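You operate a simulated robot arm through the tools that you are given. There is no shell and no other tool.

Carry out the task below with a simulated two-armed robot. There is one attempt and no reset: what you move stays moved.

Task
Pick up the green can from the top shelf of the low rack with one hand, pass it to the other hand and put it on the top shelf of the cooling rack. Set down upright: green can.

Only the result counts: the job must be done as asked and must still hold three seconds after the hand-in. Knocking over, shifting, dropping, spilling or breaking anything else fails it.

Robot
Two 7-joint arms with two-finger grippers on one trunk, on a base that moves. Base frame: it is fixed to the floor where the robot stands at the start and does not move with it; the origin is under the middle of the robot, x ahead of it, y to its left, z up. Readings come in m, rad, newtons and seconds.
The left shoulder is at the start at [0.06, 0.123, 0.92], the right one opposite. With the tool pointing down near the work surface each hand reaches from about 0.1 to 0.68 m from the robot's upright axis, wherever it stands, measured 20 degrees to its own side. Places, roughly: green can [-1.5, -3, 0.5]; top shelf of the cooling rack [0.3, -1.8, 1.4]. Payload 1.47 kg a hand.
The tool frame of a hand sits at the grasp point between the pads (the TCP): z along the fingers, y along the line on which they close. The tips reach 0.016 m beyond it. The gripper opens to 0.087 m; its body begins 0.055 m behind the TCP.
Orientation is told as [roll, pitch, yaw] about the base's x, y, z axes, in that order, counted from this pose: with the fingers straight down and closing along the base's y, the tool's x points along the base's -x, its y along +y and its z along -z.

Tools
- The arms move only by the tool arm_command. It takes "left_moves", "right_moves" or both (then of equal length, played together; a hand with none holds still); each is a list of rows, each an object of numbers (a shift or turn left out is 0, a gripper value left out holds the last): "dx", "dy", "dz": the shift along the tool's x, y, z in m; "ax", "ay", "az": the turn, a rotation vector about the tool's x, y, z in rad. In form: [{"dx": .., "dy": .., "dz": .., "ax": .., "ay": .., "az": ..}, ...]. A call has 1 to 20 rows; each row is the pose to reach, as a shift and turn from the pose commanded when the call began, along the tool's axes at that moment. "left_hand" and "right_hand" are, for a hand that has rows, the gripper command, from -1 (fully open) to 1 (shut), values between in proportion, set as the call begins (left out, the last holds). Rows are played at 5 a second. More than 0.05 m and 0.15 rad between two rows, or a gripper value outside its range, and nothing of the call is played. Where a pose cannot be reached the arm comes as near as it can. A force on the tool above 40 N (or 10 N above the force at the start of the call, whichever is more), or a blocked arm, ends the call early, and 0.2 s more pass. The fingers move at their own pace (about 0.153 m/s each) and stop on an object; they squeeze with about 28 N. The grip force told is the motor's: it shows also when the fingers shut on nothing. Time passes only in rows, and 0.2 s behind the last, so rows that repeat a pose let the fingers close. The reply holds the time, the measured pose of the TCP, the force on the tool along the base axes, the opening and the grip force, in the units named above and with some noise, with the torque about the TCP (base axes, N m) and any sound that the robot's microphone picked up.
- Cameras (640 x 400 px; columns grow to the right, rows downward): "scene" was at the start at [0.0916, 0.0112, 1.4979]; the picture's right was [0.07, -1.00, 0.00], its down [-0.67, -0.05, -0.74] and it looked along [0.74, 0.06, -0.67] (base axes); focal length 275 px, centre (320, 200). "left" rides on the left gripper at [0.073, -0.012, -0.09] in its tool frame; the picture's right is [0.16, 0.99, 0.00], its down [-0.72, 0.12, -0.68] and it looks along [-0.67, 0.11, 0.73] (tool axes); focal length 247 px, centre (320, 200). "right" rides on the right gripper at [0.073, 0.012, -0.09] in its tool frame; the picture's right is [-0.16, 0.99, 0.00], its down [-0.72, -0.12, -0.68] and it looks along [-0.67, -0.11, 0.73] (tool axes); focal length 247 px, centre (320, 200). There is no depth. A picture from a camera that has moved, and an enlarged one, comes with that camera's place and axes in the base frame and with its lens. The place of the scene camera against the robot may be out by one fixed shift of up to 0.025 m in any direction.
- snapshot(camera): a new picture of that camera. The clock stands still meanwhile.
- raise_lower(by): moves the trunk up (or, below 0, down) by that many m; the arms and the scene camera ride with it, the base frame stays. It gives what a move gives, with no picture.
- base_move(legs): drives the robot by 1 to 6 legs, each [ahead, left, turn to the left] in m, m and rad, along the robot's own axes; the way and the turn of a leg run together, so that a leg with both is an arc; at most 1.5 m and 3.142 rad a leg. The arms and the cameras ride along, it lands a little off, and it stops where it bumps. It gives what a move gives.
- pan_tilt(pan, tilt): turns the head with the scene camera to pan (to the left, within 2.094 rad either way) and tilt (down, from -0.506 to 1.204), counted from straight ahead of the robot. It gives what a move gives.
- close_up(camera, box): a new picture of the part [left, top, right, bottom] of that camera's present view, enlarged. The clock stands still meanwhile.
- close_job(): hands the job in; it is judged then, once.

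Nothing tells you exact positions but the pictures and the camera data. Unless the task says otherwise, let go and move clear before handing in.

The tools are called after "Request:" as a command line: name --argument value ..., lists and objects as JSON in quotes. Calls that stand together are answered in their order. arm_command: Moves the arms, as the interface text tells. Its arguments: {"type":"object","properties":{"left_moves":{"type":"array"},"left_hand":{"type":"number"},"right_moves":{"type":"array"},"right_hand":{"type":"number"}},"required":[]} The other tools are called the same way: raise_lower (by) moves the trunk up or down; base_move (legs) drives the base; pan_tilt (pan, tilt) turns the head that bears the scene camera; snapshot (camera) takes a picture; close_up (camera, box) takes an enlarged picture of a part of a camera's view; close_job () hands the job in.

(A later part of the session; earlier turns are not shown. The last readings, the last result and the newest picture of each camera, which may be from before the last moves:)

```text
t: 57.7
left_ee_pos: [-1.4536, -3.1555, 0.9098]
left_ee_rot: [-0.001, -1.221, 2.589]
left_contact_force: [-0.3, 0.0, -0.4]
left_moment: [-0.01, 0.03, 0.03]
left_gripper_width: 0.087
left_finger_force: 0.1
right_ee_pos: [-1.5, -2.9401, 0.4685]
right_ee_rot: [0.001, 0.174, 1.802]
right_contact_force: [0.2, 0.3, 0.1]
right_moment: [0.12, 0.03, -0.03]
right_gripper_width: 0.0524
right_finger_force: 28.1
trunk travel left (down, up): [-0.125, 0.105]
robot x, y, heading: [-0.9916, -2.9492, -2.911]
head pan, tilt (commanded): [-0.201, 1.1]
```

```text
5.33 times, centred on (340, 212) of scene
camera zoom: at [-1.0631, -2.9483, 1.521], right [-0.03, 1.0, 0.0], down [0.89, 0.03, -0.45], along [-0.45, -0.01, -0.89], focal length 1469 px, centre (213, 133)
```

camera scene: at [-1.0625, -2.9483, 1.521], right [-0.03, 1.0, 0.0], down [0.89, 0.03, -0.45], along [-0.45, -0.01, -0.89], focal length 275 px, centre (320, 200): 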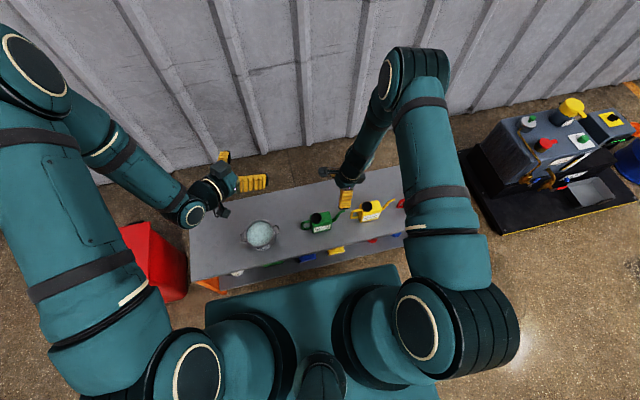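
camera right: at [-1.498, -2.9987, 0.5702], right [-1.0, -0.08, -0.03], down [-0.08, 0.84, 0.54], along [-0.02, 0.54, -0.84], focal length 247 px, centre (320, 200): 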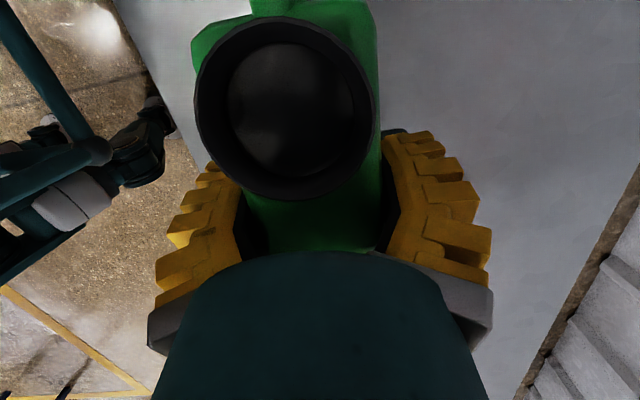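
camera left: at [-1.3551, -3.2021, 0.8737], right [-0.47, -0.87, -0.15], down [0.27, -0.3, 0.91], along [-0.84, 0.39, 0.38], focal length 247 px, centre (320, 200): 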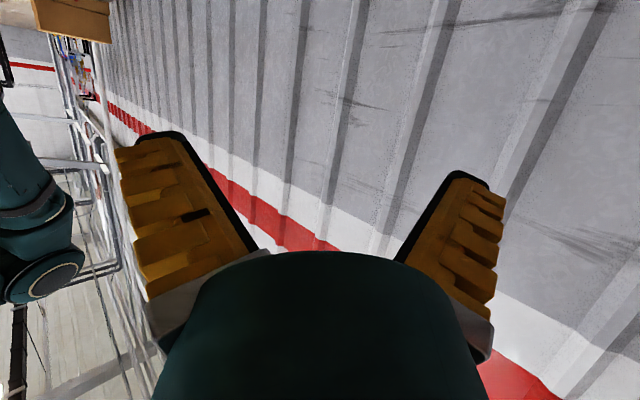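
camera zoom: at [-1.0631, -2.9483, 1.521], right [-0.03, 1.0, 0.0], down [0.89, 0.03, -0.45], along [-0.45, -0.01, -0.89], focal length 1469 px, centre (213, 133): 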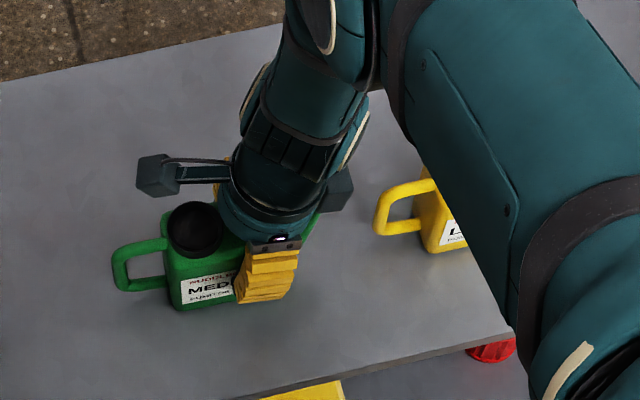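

The grip holds at 0.052 m with 28 N. I'll lift straight up a little and check.

Request:
arm_command --right_moves '[{"dx": 0.0035, "dz": -0.02}, {"dx": 0.007, "dz": -0.04}, {"dx": 0.0104, "dz": -0.059}, {"dx": 0.0104, "dz": -0.059}]'

Request:
snapshot --camera "scene"

Request:
snapshot --camera "right"

```text
t: 58.7
left_ee_pos: [-1.4539, -3.1554, 0.9113]
left_ee_rot: [-0.001, -1.222, 2.588]
left_contact_force: [-0.2, -0.1, 0.6]
left_moment: [0.0, 0.03, 0.0]
left_gripper_width: 0.0871
left_finger_force: 0.1
right_ee_pos: [-1.5012, -2.9411, 0.5282]
right_ee_rot: [0.001, 0.175, 1.803]
right_contact_force: [0.7, 0.2, -4.4]
right_moment: [0.13, 0.03, -0.03]
right_gripper_width: 0.052
right_finger_force: 28.2
trunk travel left (down, up): [-0.125, 0.105]
robot x, y, heading: [-0.9903, -2.9506, -2.912]
head pan, tilt (commanded): [-0.201, 1.1]
```

```text
taken
camera scene: at [-1.0631, -2.9483, 1.5209], right [-0.03, 1.0, 0.0], down [0.89, 0.03, -0.45], along [-0.45, -0.01, -0.89], focal length 275 px, centre (320, 200)
```

scene: 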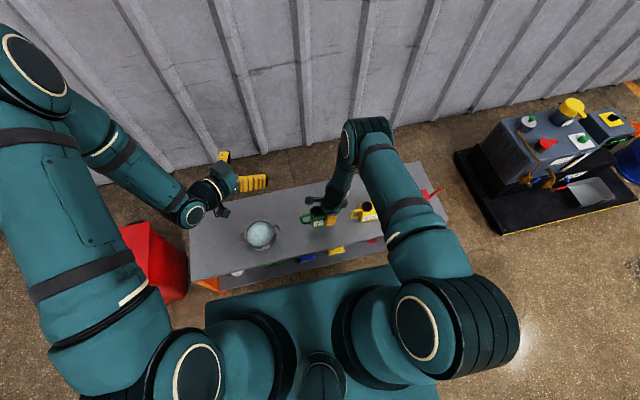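

```text
taken
camera right: at [-1.4981, -2.9982, 0.6303], right [-1.0, -0.08, -0.03], down [-0.08, 0.84, 0.54], along [-0.02, 0.54, -0.84], focal length 247 px, centre (320, 200)
```

right: 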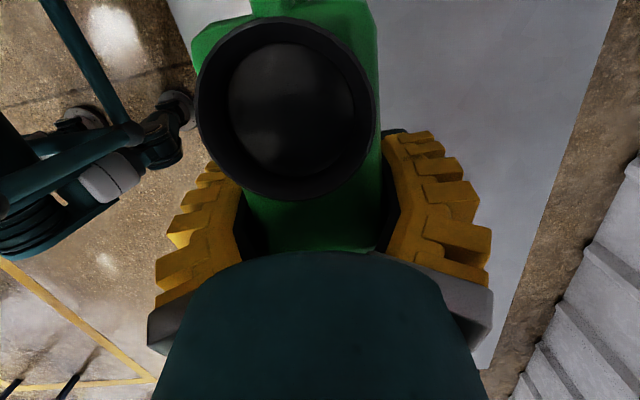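

The can is lifted (about 0.45 kg) and hangs steady. I'll raise it further above the neighbouring cans and then back away from the rack for the handover.

Request:
arm_command --right_moves '[{"dx": 0.0052, "dz": -0.03}, {"dx": 0.0104, "dz": -0.06}, {"dx": 0.0156, "dz": -0.089}, {"dx": 0.0208, "dz": -0.118}, {"dx": 0.026, "dz": -0.148}, {"dx": 0.026, "dz": -0.148}]'

Request:
base_move --legs '[[-0.3, 0, 0]]'

Request:
snapshot --camera "scene"

Request:
snapshot --camera "right"

```text
t: 60.1
left_ee_pos: [-1.4537, -3.1557, 0.9118]
left_ee_rot: [0.0, -1.221, 2.589]
left_contact_force: [-0.1, -0.5, 0.2]
left_moment: [0.05, 0.05, 0.0]
left_gripper_width: 0.0872
left_finger_force: 0.1
right_ee_pos: [-1.5016, -2.9412, 0.678]
right_ee_rot: [-0.003, 0.175, 1.801]
right_contact_force: [-0.3, 0.3, -4.7]
right_moment: [0.07, 0.01, -0.03]
right_gripper_width: 0.0519
right_finger_force: 27.9
trunk travel left (down, up): [-0.125, 0.105]
robot x, y, heading: [-0.9883, -2.9475, -2.913]
head pan, tilt (commanded): [-0.201, 1.1]
```

```text
t: 62.2
left_ee_pos: [-1.1626, -3.0872, 0.9113]
left_ee_rot: [0.001, -1.222, 2.59]
left_contact_force: [0.7, 0.1, -1.0]
left_moment: [0.0, -0.01, -0.03]
left_gripper_width: 0.087
left_finger_force: 0.0
right_ee_pos: [-1.2114, -2.8713, 0.6775]
right_ee_rot: [0.001, 0.177, 1.805]
right_contact_force: [0.3, 0.0, -3.5]
right_moment: [0.11, 0.03, -0.02]
right_gripper_width: 0.0514
right_finger_force: 28.3
trunk travel left (down, up): [-0.125, 0.105]
robot x, y, heading: [-0.6966, -2.881, -2.907]
head pan, tilt (commanded): [-0.201, 1.1]
```

```text
taken
camera scene: at [-0.7727, -2.8794, 1.521], right [-0.03, 1.0, 0.0], down [0.89, 0.03, -0.45], along [-0.45, -0.02, -0.89], focal length 275 px, centre (320, 200)
```

scene: 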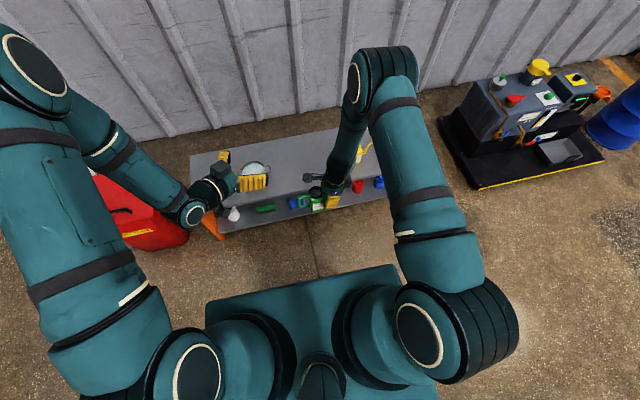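

```text
taken
camera right: at [-1.2093, -2.9307, 0.7805], right [-1.0, -0.08, -0.03], down [-0.08, 0.84, 0.54], along [-0.02, 0.54, -0.84], focal length 247 px, centre (320, 200)
```

right: 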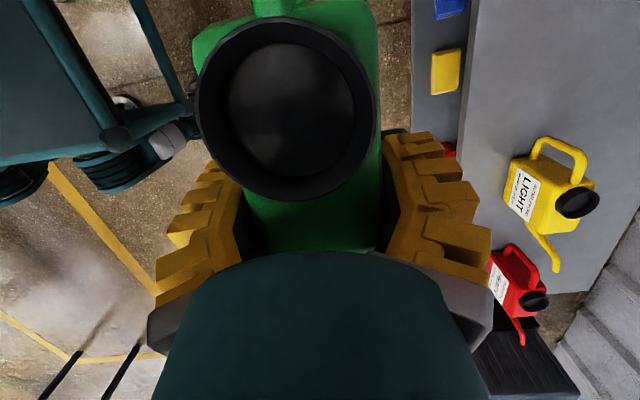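

I'm clear of the rack with the can steady. I'll retract the left hand a bit first, then bring the can to the middle and turn it 45° so that its handle faces the left hand.

Request:
arm_command --left_moves '[{"dz": -0.04}, {"dz": -0.08}, {"dz": -0.12}, {"dz": -0.15}, {"dz": -0.15}]'

Request:
arm_command --right_moves '[{"dx": 0.0135, "dy": 0.0064, "dz": -0.0081, "ax": 0.0195, "az": -0.1105}, {"dx": 0.027, "dy": 0.0129, "dz": -0.0161, "ax": 0.0389, "az": -0.2209}, {"dx": 0.0404, "dy": 0.0193, "dz": -0.0242, "ax": 0.0584, "az": -0.3314}, {"dx": 0.0539, "dy": 0.0257, "dz": -0.0323, "ax": 0.0779, "az": -0.4418}, {"dx": 0.0674, "dy": 0.0321, "dz": -0.0404, "ax": 0.0974, "az": -0.5523}, {"dx": 0.0808, "dy": 0.0386, "dz": -0.0484, "ax": 0.1168, "az": -0.6627}, {"dx": 0.0943, "dy": 0.045, "dz": -0.0565, "ax": 0.1363, "az": -0.7732}, {"dx": 0.0943, "dy": 0.045, "dz": -0.0565, "ax": 0.1363, "az": -0.7732}]'

Request:
pan_tilt --pan 0.0 --tilt 1.0

Request:
snapshot --camera "scene"

Request:
snapshot --camera "left"

Request:
snapshot --camera "right"

```text
t: 63.4
left_ee_pos: [-1.0445, -3.1605, 0.9625]
left_ee_rot: [0.001, -1.221, 2.591]
left_contact_force: [-0.2, -0.5, -0.5]
left_moment: [-0.02, -0.02, -0.01]
left_gripper_width: 0.087
left_finger_force: 0.1
right_ee_pos: [-1.212, -2.8732, 0.6788]
right_ee_rot: [-0.001, 0.172, 1.804]
right_contact_force: [0.9, 0.2, -3.7]
right_moment: [0.09, 0.01, -0.01]
right_gripper_width: 0.0511
right_finger_force: 28.0
trunk travel left (down, up): [-0.125, 0.105]
robot x, y, heading: [-0.7005, -2.8833, -2.908]
head pan, tilt (commanded): [-0.201, 1.1]
```

```text
t: 65.2
left_ee_pos: [-1.045, -3.161, 0.9629]
left_ee_rot: [-0.002, -1.221, 2.59]
left_contact_force: [-0.6, -0.7, -0.2]
left_moment: [-0.03, 0.0, -0.03]
left_gripper_width: 0.0871
left_finger_force: 0.0
right_ee_pos: [-1.2367, -2.9651, 0.7514]
right_ee_rot: [0.0, 0.175, 2.591]
right_contact_force: [-0.2, -0.6, -4.1]
right_moment: [0.04, 0.05, -0.02]
right_gripper_width: 0.0511
right_finger_force: 28.1
trunk travel left (down, up): [-0.125, 0.105]
robot x, y, heading: [-0.6983, -2.8817, -2.909]
head pan, tilt (commanded): [-0.201, 1.1]
```

```text
t: 65.9
left_ee_pos: [-1.044, -3.1613, 0.9628]
left_ee_rot: [-0.002, -1.221, 2.591]
left_contact_force: [0.3, -0.8, 0.4]
left_moment: [0.0, -0.02, 0.03]
left_gripper_width: 0.0869
left_finger_force: 0.1
right_ee_pos: [-1.2356, -2.9643, 0.7493]
right_ee_rot: [0.001, 0.175, 2.589]
right_contact_force: [0.7, -0.3, -4.5]
right_moment: [0.03, 0.09, 0.01]
right_gripper_width: 0.0512
right_finger_force: 27.7
trunk travel left (down, up): [-0.125, 0.105]
robot x, y, heading: [-0.7025, -2.8791, -2.912]
head pan, tilt (commanded): [0.0, 1.0]
```

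```text
taken
camera scene: at [-0.7783, -2.8937, 1.5276], right [-0.23, 0.97, 0.0], down [0.82, 0.2, -0.54], along [-0.53, -0.13, -0.84], focal length 275 px, centre (320, 200)
```

scene: 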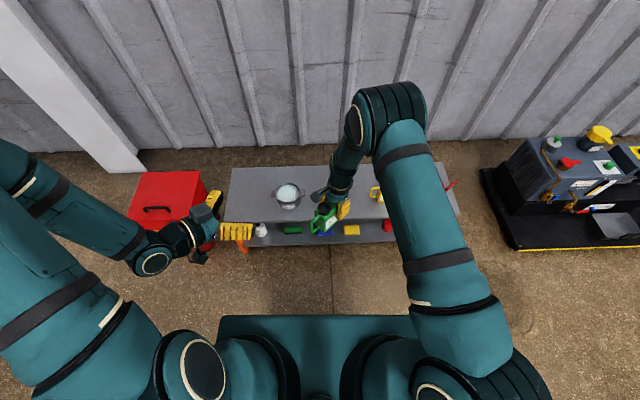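

```text
taken
camera left: at [-0.9462, -3.2082, 0.9252], right [-0.47, -0.87, -0.15], down [0.27, -0.3, 0.91], along [-0.84, 0.39, 0.38], focal length 247 px, centre (320, 200)
```

left: 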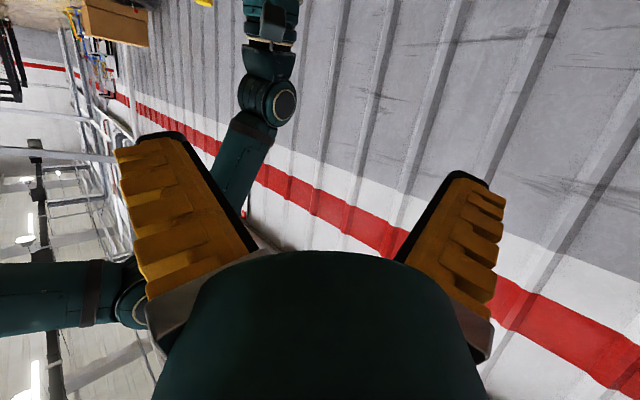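

```text
taken
camera right: at [-1.1937, -3.0049, 0.8521], right [-0.65, -0.76, -0.03], down [-0.65, 0.53, 0.54], along [-0.4, 0.37, -0.84], focal length 247 px, centre (320, 200)
```

right: 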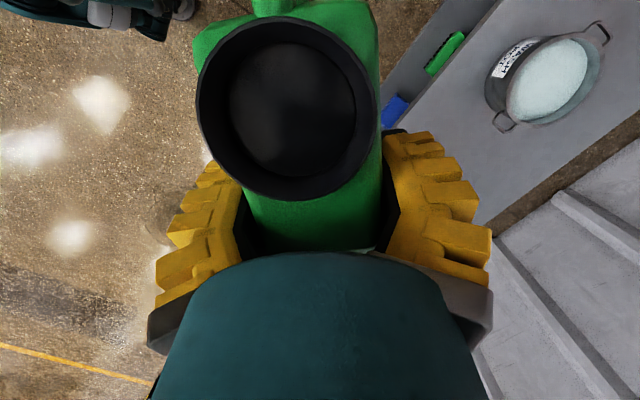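

The can is in the middle (right TCP at about 0.54 ahead, z 0.75) with its handle pointing towards the left hand. I'll bring the left hand to a standoff 12 cm short of the handle side, open.

Request:
arm_command --left_moves '[{"dx": 0.035, "dy": -0.017}, {"dx": 0.07, "dy": -0.034}, {"dx": 0.105, "dy": -0.05}, {"dx": 0.1337, "dy": -0.0664}, {"dx": 0.1337, "dy": -0.0664, "dz": 0.035}, {"dx": 0.1337, "dy": -0.0664, "dz": 0.07}, {"dx": 0.1337, "dy": -0.0664, "dz": 0.105}, {"dx": 0.1337, "dy": -0.0664, "dz": 0.13}, {"dx": 0.1337, "dy": -0.0664, "dz": 0.1494}, {"dx": 0.1337, "dy": -0.0664, "dz": 0.1494}]' --left_hand -1

Request:
snapshot --camera "left"

Request:
snapshot --camera "right"

Request:
close_up --camera "scene" --box '[220, 140, 420, 265]'

```text
t: 68.1
left_ee_pos: [-1.0892, -3.055, 0.7866]
left_ee_rot: [0.001, -1.222, 2.593]
left_contact_force: [0.3, 0.1, 0.0]
left_moment: [-0.03, 0.0, -0.01]
left_gripper_width: 0.0871
left_finger_force: 0.0
left hand out of reach, approached as far as the arm can: row 1
right_ee_pos: [-1.2349, -2.9655, 0.7517]
right_ee_rot: [0.0, 0.174, 2.59]
right_contact_force: [-0.5, -0.6, -3.5]
right_moment: [0.03, 0.07, -0.04]
right_gripper_width: 0.0508
right_finger_force: 28.7
trunk travel left (down, up): [-0.125, 0.105]
robot x, y, heading: [-0.7017, -2.8794, -2.909]
head pan, tilt (commanded): [0.0, 1.0]
```

```text
taken
camera left: at [-0.991, -3.1017, 0.7482], right [-0.47, -0.87, -0.15], down [0.27, -0.3, 0.91], along [-0.84, 0.39, 0.38], focal length 247 px, centre (320, 200)
```

left: 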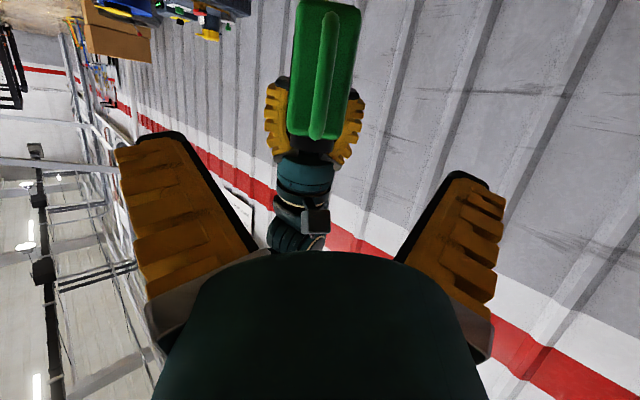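

```text
taken
camera right: at [-1.1936, -3.0051, 0.8522], right [-0.65, -0.76, -0.03], down [-0.65, 0.53, 0.54], along [-0.4, 0.37, -0.84], focal length 247 px, centre (320, 200)
```

right: 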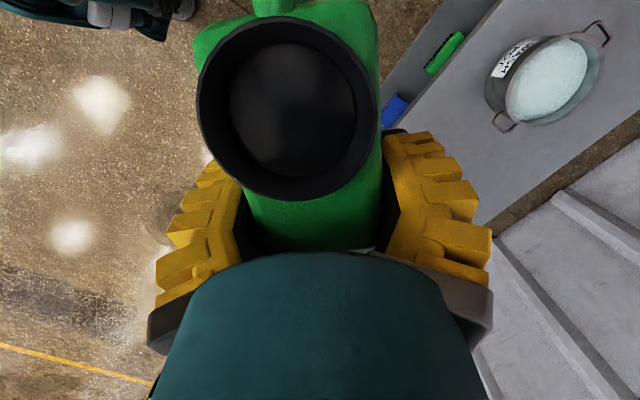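

```text
3.20 times, centred on (320, 202) of scene
camera zoom: at [-0.7782, -2.8939, 1.5276], right [-0.23, 0.97, 0.0], down [0.82, 0.2, -0.54], along [-0.53, -0.13, -0.84], focal length 881 px, centre (320, 192)
```

zoom: 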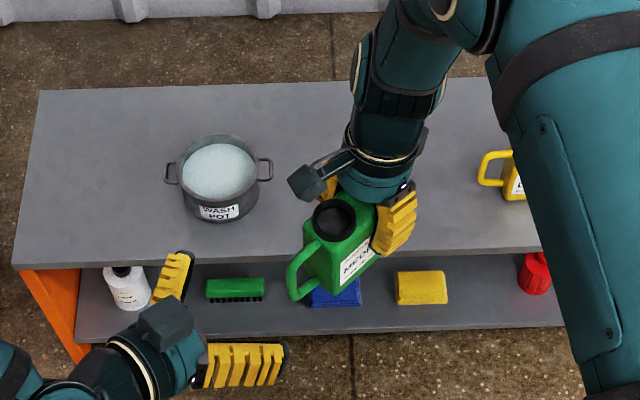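

The left camera shows the can's handle centred between the open fingers, image upside-down. I'll zoom in to check the height before closing in.

Request:
close_up --camera "left" --box '[200, 0, 440, 150]'

Request:
close_up --camera "scene" --box '[290, 180, 362, 225]'

```text
2.67 times, centred on (320, 75) of left
camera zoom: at [-0.991, -3.1017, 0.7482], right [-0.47, -0.87, -0.15], down [0.27, -0.3, 0.91], along [-0.84, 0.39, 0.38], focal length 659 px, centre (320, 533)
```

zoom: 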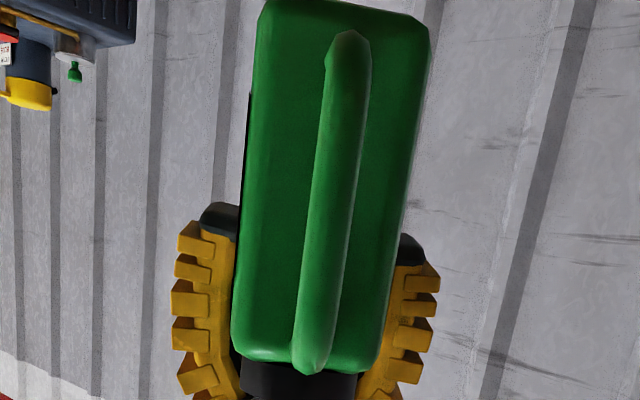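

```text
8.89 times, centred on (326, 202) of scene
camera zoom: at [-0.7782, -2.8939, 1.5276], right [-0.23, 0.97, 0.0], down [0.82, 0.2, -0.54], along [-0.53, -0.13, -0.84], focal length 2448 px, centre (267, 178)
```

zoom: 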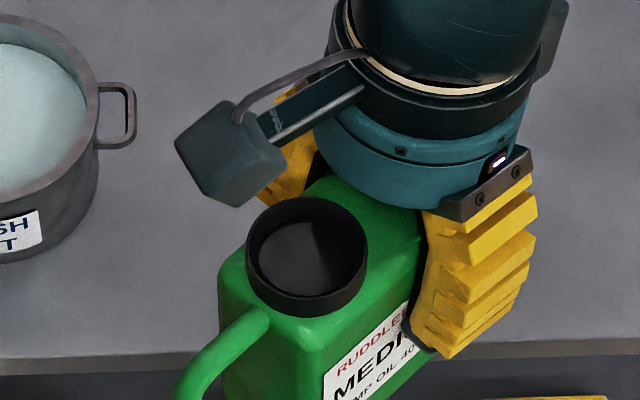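

The can is 9–10 cm tall with its base at about z 0.687; the handle is centred between my fingers. I'll advance the left hand 8 cm along its axis, slightly higher than first planned, and look again.

Request:
arm_command --left_moves '[{"dx": -0.0108, "dz": 0.01}, {"dx": -0.0108, "dz": 0.035}, {"dx": -0.0108, "dz": 0.056}, {"dx": -0.0108, "dz": 0.076}, {"dx": -0.0108, "dz": 0.076}]'

Request:
snapshot --camera "left"

Request:
snapshot --camera "right"

Request:
close_up --camera "scene" --box '[250, 165, 394, 255]'

```text
t: 69.3
left_ee_pos: [-1.1534, -3.0157, 0.7709]
left_ee_rot: [-0.002, -1.223, 2.59]
left_contact_force: [0.1, 0.4, 0.2]
left_moment: [-0.04, -0.01, 0.03]
left_gripper_width: 0.0869
left_finger_force: 0.0
right_ee_pos: [-1.2349, -2.9664, 0.7509]
right_ee_rot: [0.0, 0.174, 2.59]
right_contact_force: [-0.2, -0.3, -3.4]
right_moment: [0.05, 0.1, -0.01]
right_gripper_width: 0.0512
right_finger_force: 28.1
trunk travel left (down, up): [-0.125, 0.105]
robot x, y, heading: [-0.6968, -2.8817, -2.907]
head pan, tilt (commanded): [0.0, 1.0]
```

```text
taken
camera left: at [-1.0551, -3.0626, 0.7322], right [-0.47, -0.87, -0.15], down [0.27, -0.3, 0.91], along [-0.84, 0.39, 0.38], focal length 247 px, centre (320, 200)
```

left: 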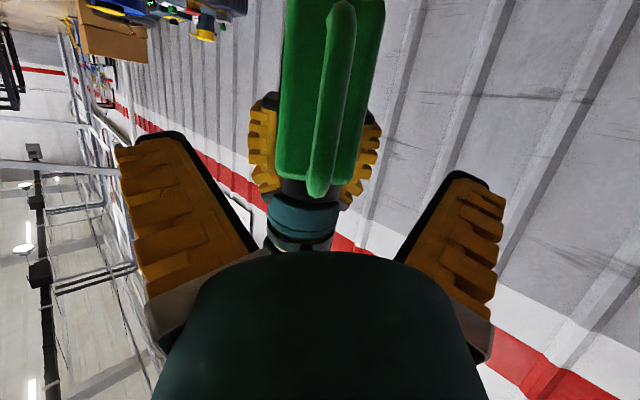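

```text
taken
camera right: at [-1.1936, -3.0051, 0.8522], right [-0.65, -0.76, -0.03], down [-0.65, 0.53, 0.54], along [-0.4, 0.37, -0.84], focal length 247 px, centre (320, 200)
```

right: 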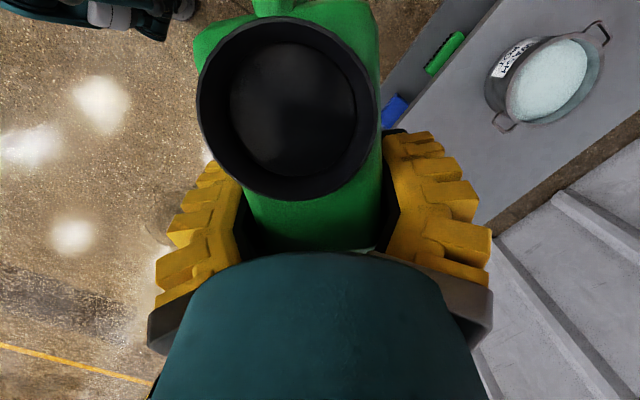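

```text
4.44 times, centred on (322, 210) of scene
camera zoom: at [-0.7781, -2.8939, 1.5276], right [-0.23, 0.97, 0.0], down [0.82, 0.2, -0.54], along [-0.53, -0.13, -0.84], focal length 1224 px, centre (311, 156)
```

zoom: 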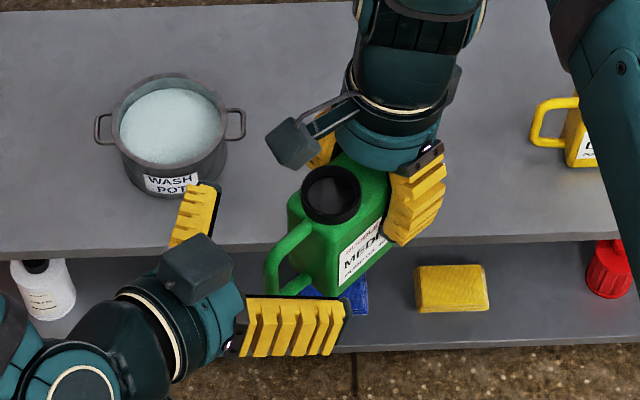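

The handle is entering between the left fingers, all well centred. One more zoom to measure the remaining gap.

Request:
close_up --camera "left" --box '[220, 60, 412, 180]'

Request:
close_up --camera "left" --box '[220, 120, 412, 240]'

```text
3.33 times, centred on (316, 120) of left
camera zoom: at [-1.0551, -3.0626, 0.7322], right [-0.47, -0.87, -0.15], down [0.27, -0.3, 0.91], along [-0.84, 0.39, 0.38], focal length 823 px, centre (333, 467)
```

zoom: 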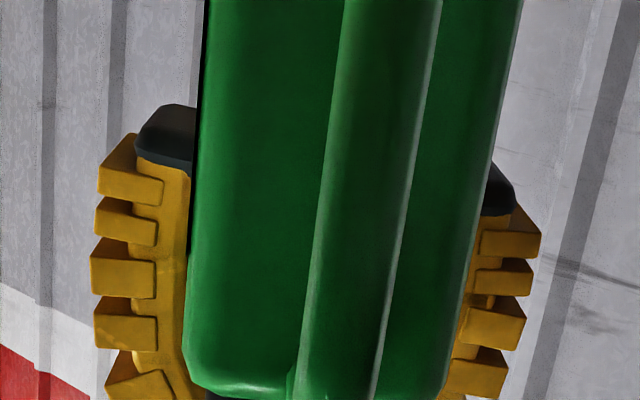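

```text
3.33 times, centred on (316, 180) of left
camera zoom: at [-1.0551, -3.0626, 0.7322], right [-0.47, -0.87, -0.15], down [0.27, -0.3, 0.91], along [-0.84, 0.39, 0.38], focal length 823 px, centre (333, 267)
```

zoom: 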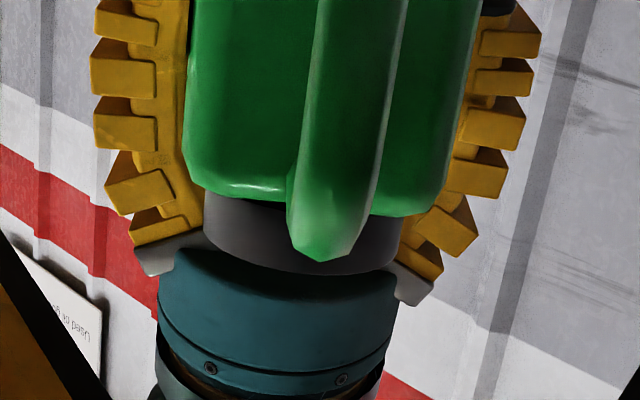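

Triangulation gives the body's handle-side face 3.7 cm ahead of the left TCP. Advancing 4.5 cm horizontally puts the fingertips about 2.3 cm onto the body with the palm just clear of the handle.

Request:
arm_command --left_moves '[{"dz": 0.012}, {"dz": 0.024}, {"dz": 0.036}, {"dz": 0.043}, {"dz": 0.0475}, {"dz": 0.0475}]'

Request:
snapshot --camera "left"

Request:
snapshot --camera "right"

Request:
close_up --camera "scene" --box '[274, 180, 370, 240]'

```text
t: 70.7
left_ee_pos: [-1.1903, -2.992, 0.753]
left_ee_rot: [-0.003, -1.22, 2.593]
left_contact_force: [16.4, -10.0, 4.5]
left_moment: [0.16, 0.18, -0.12]
left_gripper_width: 0.0871
left_finger_force: 0.0
right_ee_pos: [-1.2381, -2.9638, 0.7503]
right_ee_rot: [0.001, 0.171, 2.588]
right_contact_force: [-17.1, 9.6, -9.7]
right_moment: [0.06, 0.12, 0.06]
right_gripper_width: 0.0506
right_finger_force: 28.0
trunk travel left (down, up): [-0.125, 0.105]
robot x, y, heading: [-0.7003, -2.8776, -2.908]
head pan, tilt (commanded): [0.0, 1.0]
```

```text
taken
camera left: at [-1.0924, -3.0397, 0.7158], right [-0.47, -0.87, -0.15], down [0.27, -0.3, 0.91], along [-0.84, 0.39, 0.38], focal length 247 px, centre (320, 200)
```

left: 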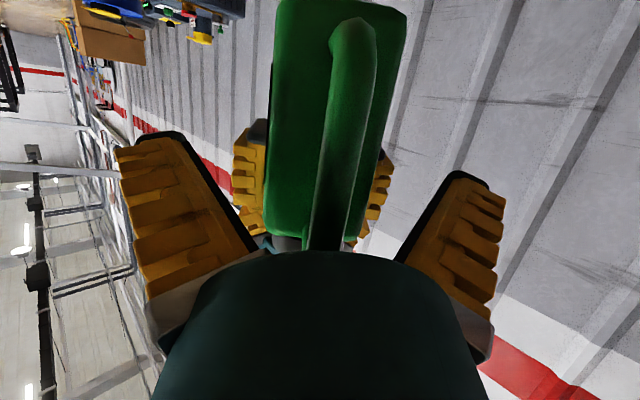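

```text
taken
camera right: at [-1.1953, -3.0038, 0.8522], right [-0.65, -0.76, -0.03], down [-0.64, 0.53, 0.55], along [-0.4, 0.37, -0.84], focal length 247 px, centre (320, 200)
```

right: 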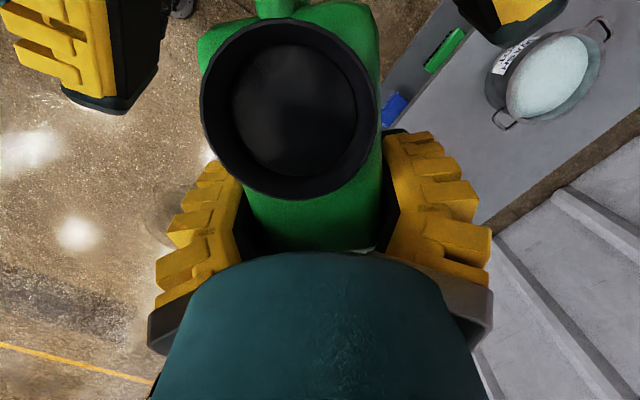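

```text
6.67 times, centred on (322, 210) of scene
camera zoom: at [-0.7783, -2.8938, 1.5276], right [-0.23, 0.97, 0.0], down [0.82, 0.2, -0.54], along [-0.53, -0.13, -0.84], focal length 1836 px, centre (307, 133)
```

zoom: 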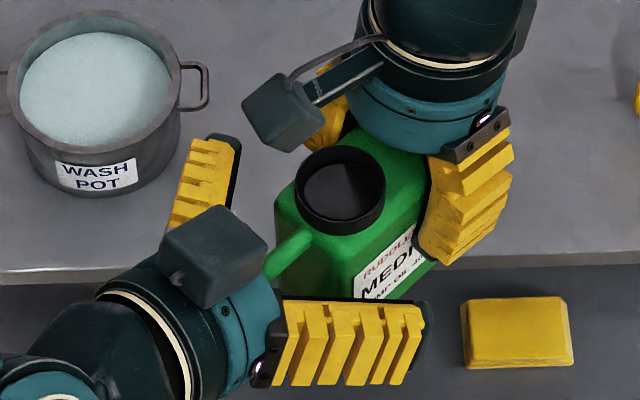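

The left palm touched the handle (about 19 N), which tells me the fingers are as deep as they can go. I'll back off about 8 mm of commanded travel to remove the push, then check.

Request:
arm_command --left_moves '[{"dz": -0.004}, {"dz": -0.0083}, {"dz": -0.0083}, {"dz": -0.0083}]'

Request:
snapshot --camera "left"

Request:
close_up --camera "scene" --box '[274, 180, 370, 240]'

```text
t: 71.7
left_ee_pos: [-1.1861, -2.9964, 0.7569]
left_ee_rot: [-0.001, -1.221, 2.591]
left_contact_force: [-1.0, 0.4, 0.8]
left_moment: [-0.02, 0.0, -0.01]
left_gripper_width: 0.0868
left_finger_force: 0.1
right_ee_pos: [-1.2352, -2.9658, 0.7506]
right_ee_rot: [0.0, 0.176, 2.592]
right_contact_force: [-0.5, 0.5, -4.3]
right_moment: [0.01, 0.09, -0.07]
right_gripper_width: 0.0502
right_finger_force: 27.5
trunk travel left (down, up): [-0.125, 0.105]
robot x, y, heading: [-0.6983, -2.8811, -2.899]
head pan, tilt (commanded): [0.0, 1.0]
```

```text
taken
camera left: at [-1.087, -3.0433, 0.7193], right [-0.47, -0.87, -0.15], down [0.27, -0.3, 0.91], along [-0.84, 0.39, 0.38], focal length 247 px, centre (320, 200)
```

left: 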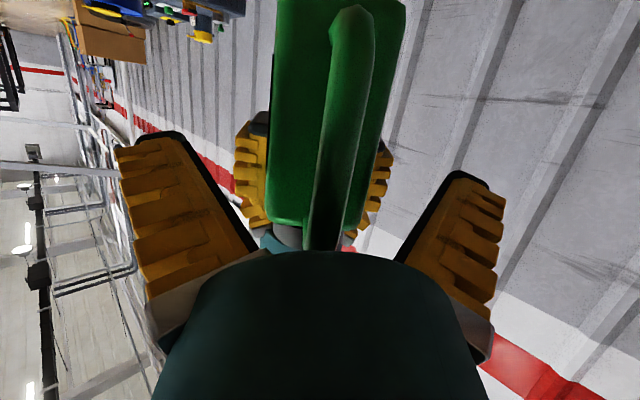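

```text
6.67 times, centred on (322, 210) of scene
camera zoom: at [-0.7783, -2.8938, 1.5276], right [-0.23, 0.97, 0.0], down [0.82, 0.2, -0.54], along [-0.53, -0.13, -0.84], focal length 1836 px, centre (307, 133)
```

zoom: 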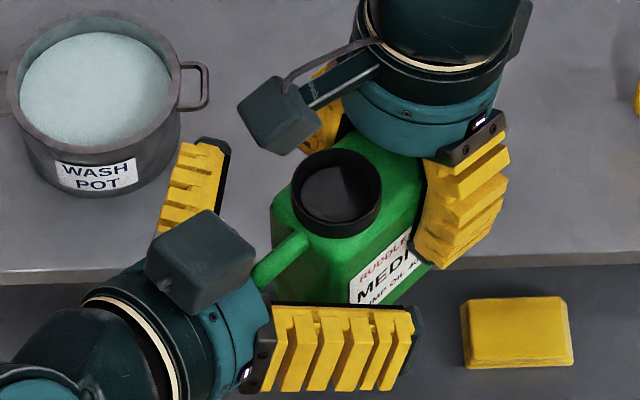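

Contact is released and the left fingers straddle the body past the handle. Closing the left gripper while the right one keeps holding.

Request:
arm_command --left_moves '[{"dz": 0}, {"dz": 0}, {"dz": 0}, {"dz": 0}, {"dz": 0}]' --left_hand 1

Request:
snapshot --camera "left"

Request:
snapshot --camera "right"

Request:
close_up --camera "scene" --box '[274, 180, 370, 240]'

```text
t: 72.9
left_ee_pos: [-1.1846, -2.9962, 0.7582]
left_ee_rot: [-0.001, -1.222, 2.591]
left_contact_force: [-0.1, 4.4, -0.8]
left_moment: [0.1, -0.01, -0.04]
left_gripper_width: 0.0477
left_finger_force: 27.6
right_ee_pos: [-1.2359, -2.9658, 0.7508]
right_ee_rot: [0.0, 0.176, 2.592]
right_contact_force: [1.5, -3.9, -3.3]
right_moment: [0.0, 0.04, -0.14]
right_gripper_width: 0.0504
right_finger_force: 27.7
trunk travel left (down, up): [-0.125, 0.105]
robot x, y, heading: [-0.6994, -2.8778, -2.904]
head pan, tilt (commanded): [0.0, 1.0]
```

```text
taken
camera left: at [-1.0868, -3.0431, 0.7192], right [-0.47, -0.87, -0.15], down [0.27, -0.3, 0.91], along [-0.84, 0.39, 0.38], focal length 247 px, centre (320, 200)
```

left: 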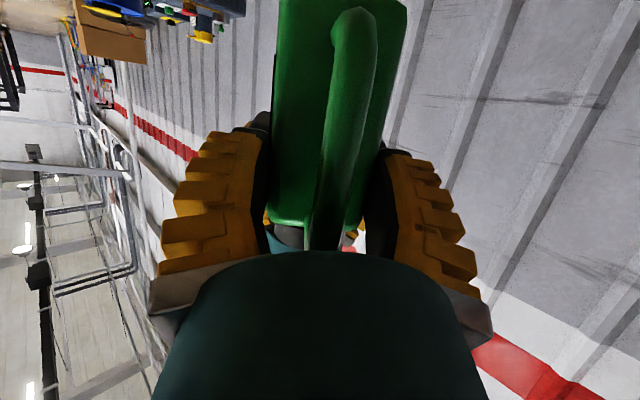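

```text
taken
camera right: at [-1.1936, -3.0052, 0.8522], right [-0.65, -0.76, -0.03], down [-0.65, 0.53, 0.54], along [-0.4, 0.37, -0.84], focal length 247 px, centre (320, 200)
```

right: 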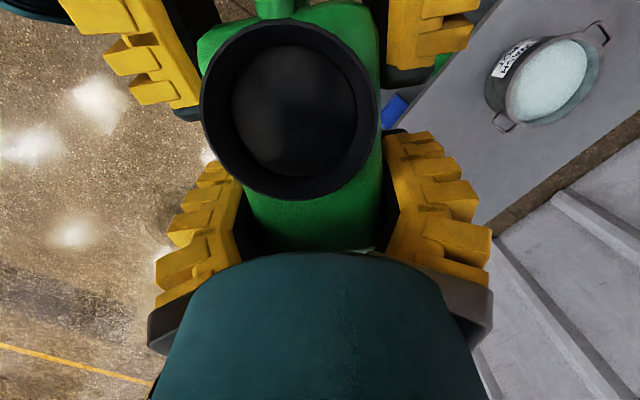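

```text
6.67 times, centred on (322, 210) of scene
camera zoom: at [-0.7783, -2.8938, 1.5276], right [-0.23, 0.97, 0.0], down [0.82, 0.2, -0.54], along [-0.53, -0.13, -0.84], focal length 1836 px, centre (307, 133)
```

zoom: 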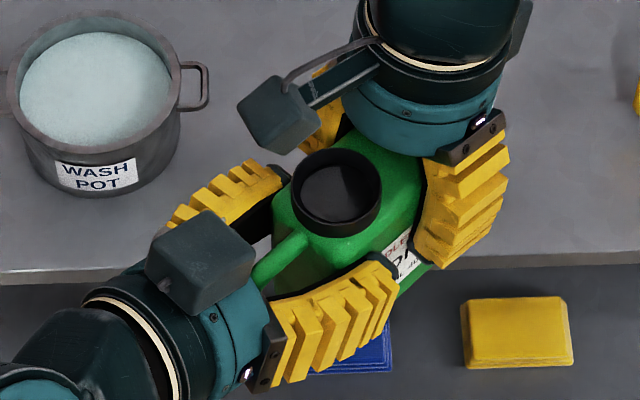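

Both hands now hold the can (left 0.048 m at 28 N). I'll loosen the right gripper only slightly at first, to see whether the left hand alone holds the can steady.

Request:
arm_command --right_moves '[{"dz": 0}, {"dz": 0}]' --right_hand -0.4

Request:
snapshot --camera "left"

Request:
snapshot --camera "right"

Request:
close_up --camera "scene" --box '[274, 180, 370, 240]'

```text
t: 73.5
left_ee_pos: [-1.1856, -2.996, 0.7573]
left_ee_rot: [0.001, -1.222, 2.593]
left_contact_force: [0.2, -0.5, -0.4]
left_moment: [-0.09, -0.14, -0.05]
left_gripper_width: 0.0474
left_finger_force: 28.3
right_ee_pos: [-1.2363, -2.965, 0.7504]
right_ee_rot: [-0.001, 0.172, 2.59]
right_contact_force: [-0.9, -0.4, -0.1]
right_moment: [0.03, -0.04, 0.0]
right_gripper_width: 0.0657
right_finger_force: 3.3
trunk travel left (down, up): [-0.125, 0.105]
robot x, y, heading: [-0.7017, -2.8835, -2.905]
head pan, tilt (commanded): [0.0, 1.0]
```

```text
taken
camera left: at [-1.0866, -3.0435, 0.719], right [-0.47, -0.87, -0.15], down [0.27, -0.3, 0.91], along [-0.84, 0.39, 0.38], focal length 247 px, centre (320, 200)
```

left: 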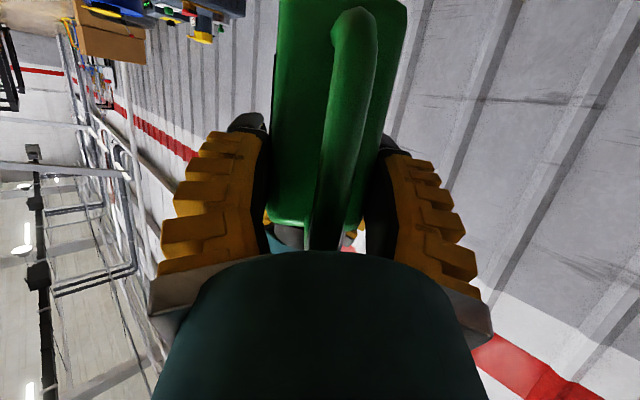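

```text
taken
camera right: at [-1.1939, -3.0049, 0.8523], right [-0.65, -0.76, -0.03], down [-0.65, 0.53, 0.54], along [-0.4, 0.37, -0.84], focal length 247 px, centre (320, 200)
```

right: 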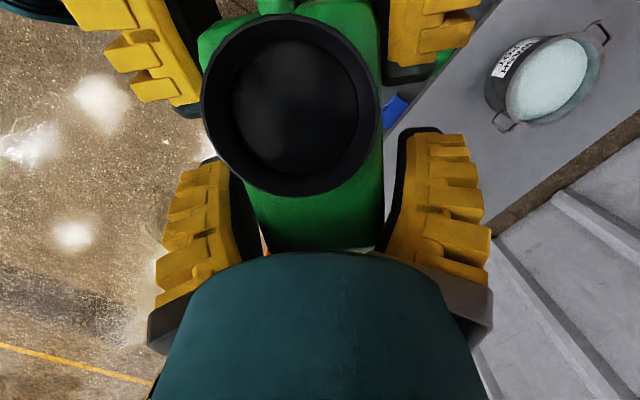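

```text
6.67 times, centred on (322, 210) of scene
camera zoom: at [-0.7783, -2.8938, 1.5276], right [-0.23, 0.97, 0.0], down [0.82, 0.2, -0.54], along [-0.53, -0.13, -0.84], focal length 1836 px, centre (307, 133)
```

zoom: 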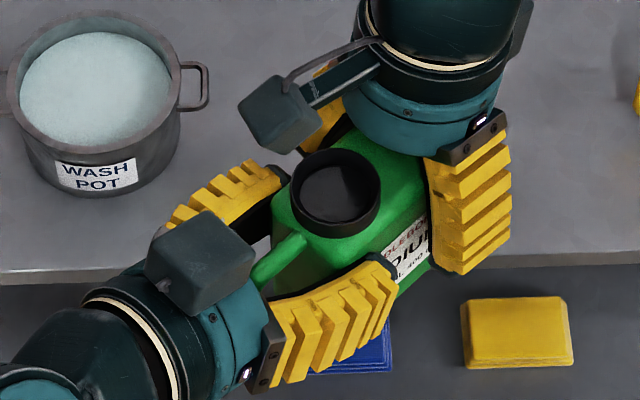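

The can stays put with the right gripper loosened. I'll wait a moment and confirm the left hand carries the load.

Request:
arm_command --left_moves '[{"dz": 0}, {"dz": 0}, {"dz": 0}]'

Request:
close_up --camera "scene" --box '[274, 180, 370, 240]'

```text
t: 74.3
left_ee_pos: [-1.1855, -2.9969, 0.7562]
left_ee_rot: [-0.001, -1.222, 2.591]
left_contact_force: [-0.4, -0.4, -0.4]
left_moment: [-0.08, -0.14, -0.06]
left_gripper_width: 0.0474
left_finger_force: 28.2
right_ee_pos: [-1.2367, -2.9648, 0.7502]
right_ee_rot: [-0.001, 0.177, 2.59]
right_contact_force: [-0.9, -0.8, -0.1]
right_moment: [0.02, -0.02, 0.0]
right_gripper_width: 0.0659
right_finger_force: 3.8
trunk travel left (down, up): [-0.125, 0.105]
robot x, y, heading: [-0.6977, -2.8795, -2.899]
head pan, tilt (commanded): [0.0, 1.0]
```

```text
6.67 times, centred on (322, 210) of scene
camera zoom: at [-0.7783, -2.8938, 1.5276], right [-0.23, 0.97, 0.0], down [0.82, 0.2, -0.54], along [-0.53, -0.13, -0.84], focal length 1836 px, centre (307, 133)
```

zoom: 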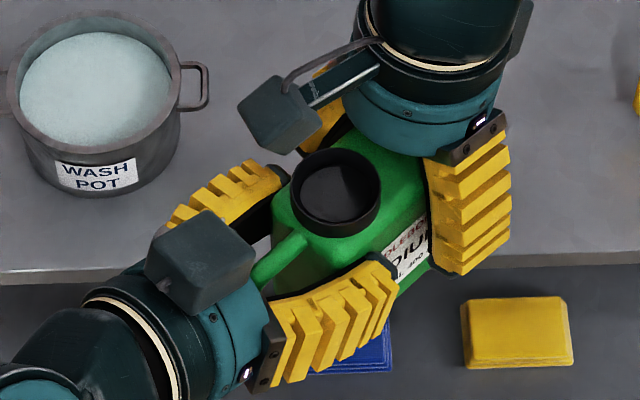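

The picture is unchanged, so the left hand is holding. Now I'll open the right gripper fully and check again before withdrawing it.

Request:
arm_command --right_moves '[{"dz": 0}, {"dz": 0}, {"dz": 0}]' --right_hand -1

Request:
snapshot --camera "right"

Request:
snapshot --camera "left"

```text
t: 75.1
left_ee_pos: [-1.1856, -2.9977, 0.7553]
left_ee_rot: [0.0, -1.221, 2.592]
left_contact_force: [-0.2, -0.6, 0.1]
left_moment: [-0.07, -0.14, -0.03]
left_gripper_width: 0.0477
left_finger_force: 28.1
right_ee_pos: [-1.2349, -2.9647, 0.75]
right_ee_rot: [-0.002, 0.175, 2.591]
right_contact_force: [0.1, 0.4, -0.5]
right_moment: [0.03, -0.01, 0.01]
right_gripper_width: 0.0868
right_finger_force: 0.0
trunk travel left (down, up): [-0.125, 0.105]
robot x, y, heading: [-0.6995, -2.8788, -2.907]
head pan, tilt (commanded): [0.0, 1.0]
```

```text
taken
camera right: at [-1.1937, -3.005, 0.8522], right [-0.65, -0.76, -0.03], down [-0.65, 0.53, 0.54], along [-0.4, 0.37, -0.84], focal length 247 px, centre (320, 200)
```

right: 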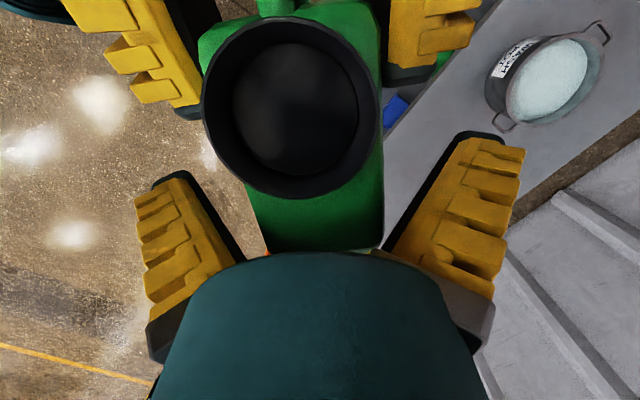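

```text
taken
camera left: at [-1.0868, -3.0434, 0.7192], right [-0.47, -0.87, -0.15], down [0.27, -0.3, 0.91], along [-0.84, 0.39, 0.38], focal length 247 px, centre (320, 200)
```

left: 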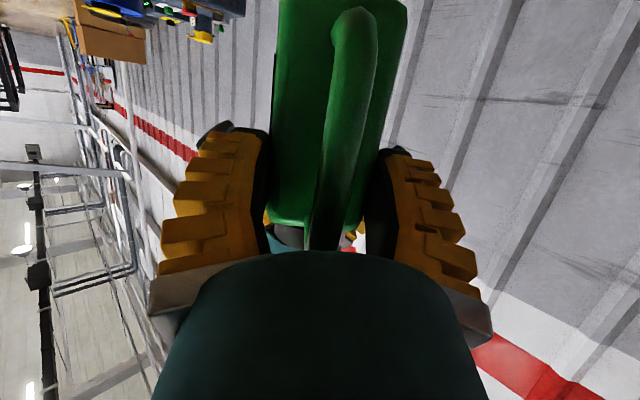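

The left hand alone holds the can and nothing shifted. I'll withdraw the right hand upwards along its own axis.

Request:
arm_command --right_moves '[{"dz": -0.015}, {"dz": -0.035}, {"dz": -0.06}, {"dz": -0.09}, {"dz": -0.12}, {"dz": -0.15}, {"dz": -0.15}]'

Request:
snapshot --camera "right"

Request:
snapshot --camera "scene"

Request:
snapshot --camera "left"

```text
t: 76.7
left_ee_pos: [-1.1851, -2.9975, 0.7564]
left_ee_rot: [-0.003, -1.222, 2.591]
left_contact_force: [0.8, 0.8, -0.9]
left_moment: [-0.06, -0.15, -0.01]
left_gripper_width: 0.0475
left_finger_force: 28.0
right_ee_pos: [-1.2602, -2.9503, 0.898]
right_ee_rot: [0.0, 0.174, 2.591]
right_contact_force: [-0.3, 0.6, -0.2]
right_moment: [-0.01, 0.01, 0.0]
right_gripper_width: 0.0872
right_finger_force: 0.1
trunk travel left (down, up): [-0.125, 0.105]
robot x, y, heading: [-0.6997, -2.8788, -2.909]
head pan, tilt (commanded): [0.0, 1.0]
```

```text
taken
camera right: at [-1.2167, -2.9905, 0.9993], right [-0.65, -0.76, -0.03], down [-0.65, 0.53, 0.54], along [-0.4, 0.37, -0.84], focal length 247 px, centre (320, 200)
```

right: 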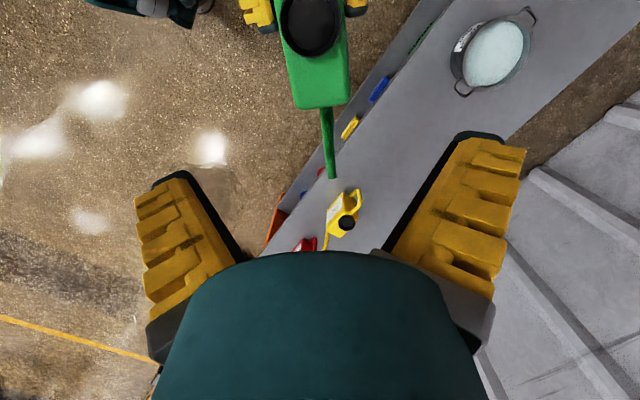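

```text
taken
camera scene: at [-0.7785, -2.8939, 1.5275], right [-0.23, 0.97, 0.0], down [0.82, 0.2, -0.54], along [-0.53, -0.13, -0.84], focal length 275 px, centre (320, 200)
```

scene: 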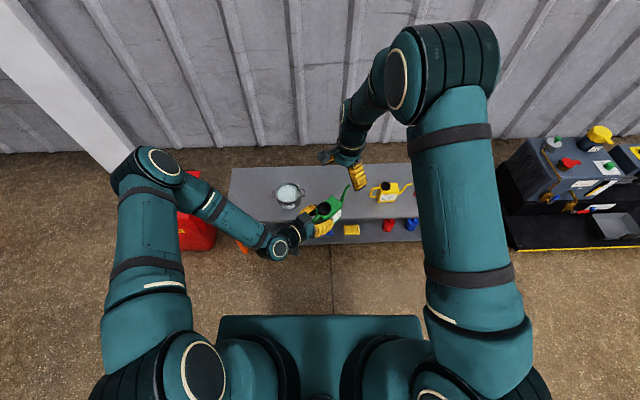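

```text
taken
camera left: at [-1.0868, -3.0434, 0.719], right [-0.47, -0.87, -0.15], down [0.27, -0.3, 0.91], along [-0.84, 0.39, 0.38], focal length 247 px, centre (320, 200)
```

left: 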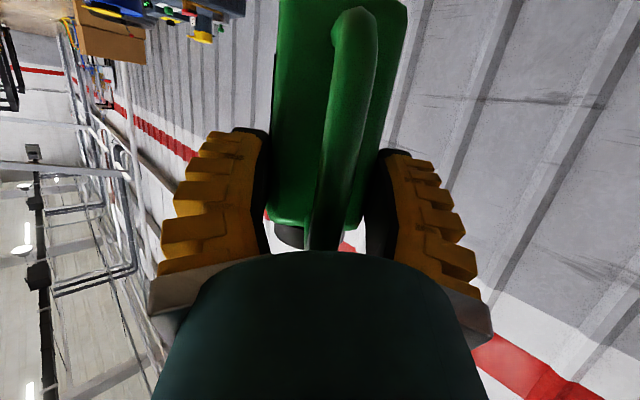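

The can stays firmly in the left hand. I'll fold the right hand back to my right side, out of the way, and look at how the arm sits.

Request:
arm_command --right_moves '[{"dy": -0.045}, {"dy": -0.09}, {"dy": -0.135}, {"dy": -0.18}, {"dy": -0.215, "dz": 0.025, "dx": -0.003}, {"dy": -0.25, "dz": 0.055, "dx": -0.006}, {"dy": -0.28, "dz": 0.085, "dx": -0.008}, {"dy": -0.315, "dz": 0.115, "dx": -0.01}, {"dy": -0.3535, "dz": 0.14, "dx": -0.0122}, {"dy": -0.3535, "dz": 0.15, "dx": -0.0122}]'

Request:
pan_tilt --pan 0.0 --tilt 1.1

Request:
snapshot --camera "scene"

```text
t: 78.9
left_ee_pos: [-1.1853, -2.9977, 0.7557]
left_ee_rot: [-0.003, -1.222, 2.591]
left_contact_force: [0.3, 0.2, 0.9]
left_moment: [-0.08, -0.11, 0.01]
left_gripper_width: 0.0474
left_finger_force: 27.5
right_ee_pos: [-1.0632, -2.657, 0.7465]
right_ee_rot: [0.0, 0.176, 2.591]
right_contact_force: [0.5, -0.6, -0.9]
right_moment: [0.03, 0.02, -0.05]
right_gripper_width: 0.0869
right_finger_force: 0.0
trunk travel left (down, up): [-0.125, 0.105]
robot x, y, heading: [-0.6978, -2.8801, -2.902]
head pan, tilt (commanded): [0.0, 1.0]
```

```text
t: 79.6
left_ee_pos: [-1.1853, -2.9962, 0.7571]
left_ee_rot: [0.0, -1.221, 2.592]
left_contact_force: [0.2, -0.2, 0.0]
left_moment: [-0.11, -0.15, 0.0]
left_gripper_width: 0.0474
left_finger_force: 28.1
right_ee_pos: [-1.0622, -2.6569, 0.7485]
right_ee_rot: [0.001, 0.176, 2.59]
right_contact_force: [0.0, -0.6, -0.1]
right_moment: [-0.02, -0.03, 0.0]
right_gripper_width: 0.0871
right_finger_force: 0.1
trunk travel left (down, up): [-0.125, 0.105]
robot x, y, heading: [-0.7025, -2.88, -2.902]
head pan, tilt (commanded): [0.0, 1.1]
```

```text
taken
camera scene: at [-0.772, -2.8923, 1.521], right [-0.23, 0.97, 0.0], down [0.87, 0.21, -0.45], along [-0.44, -0.11, -0.89], focal length 275 px, centre (320, 200)
```

scene: 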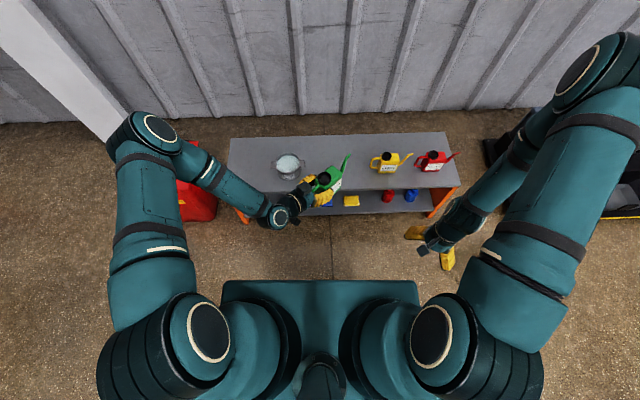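

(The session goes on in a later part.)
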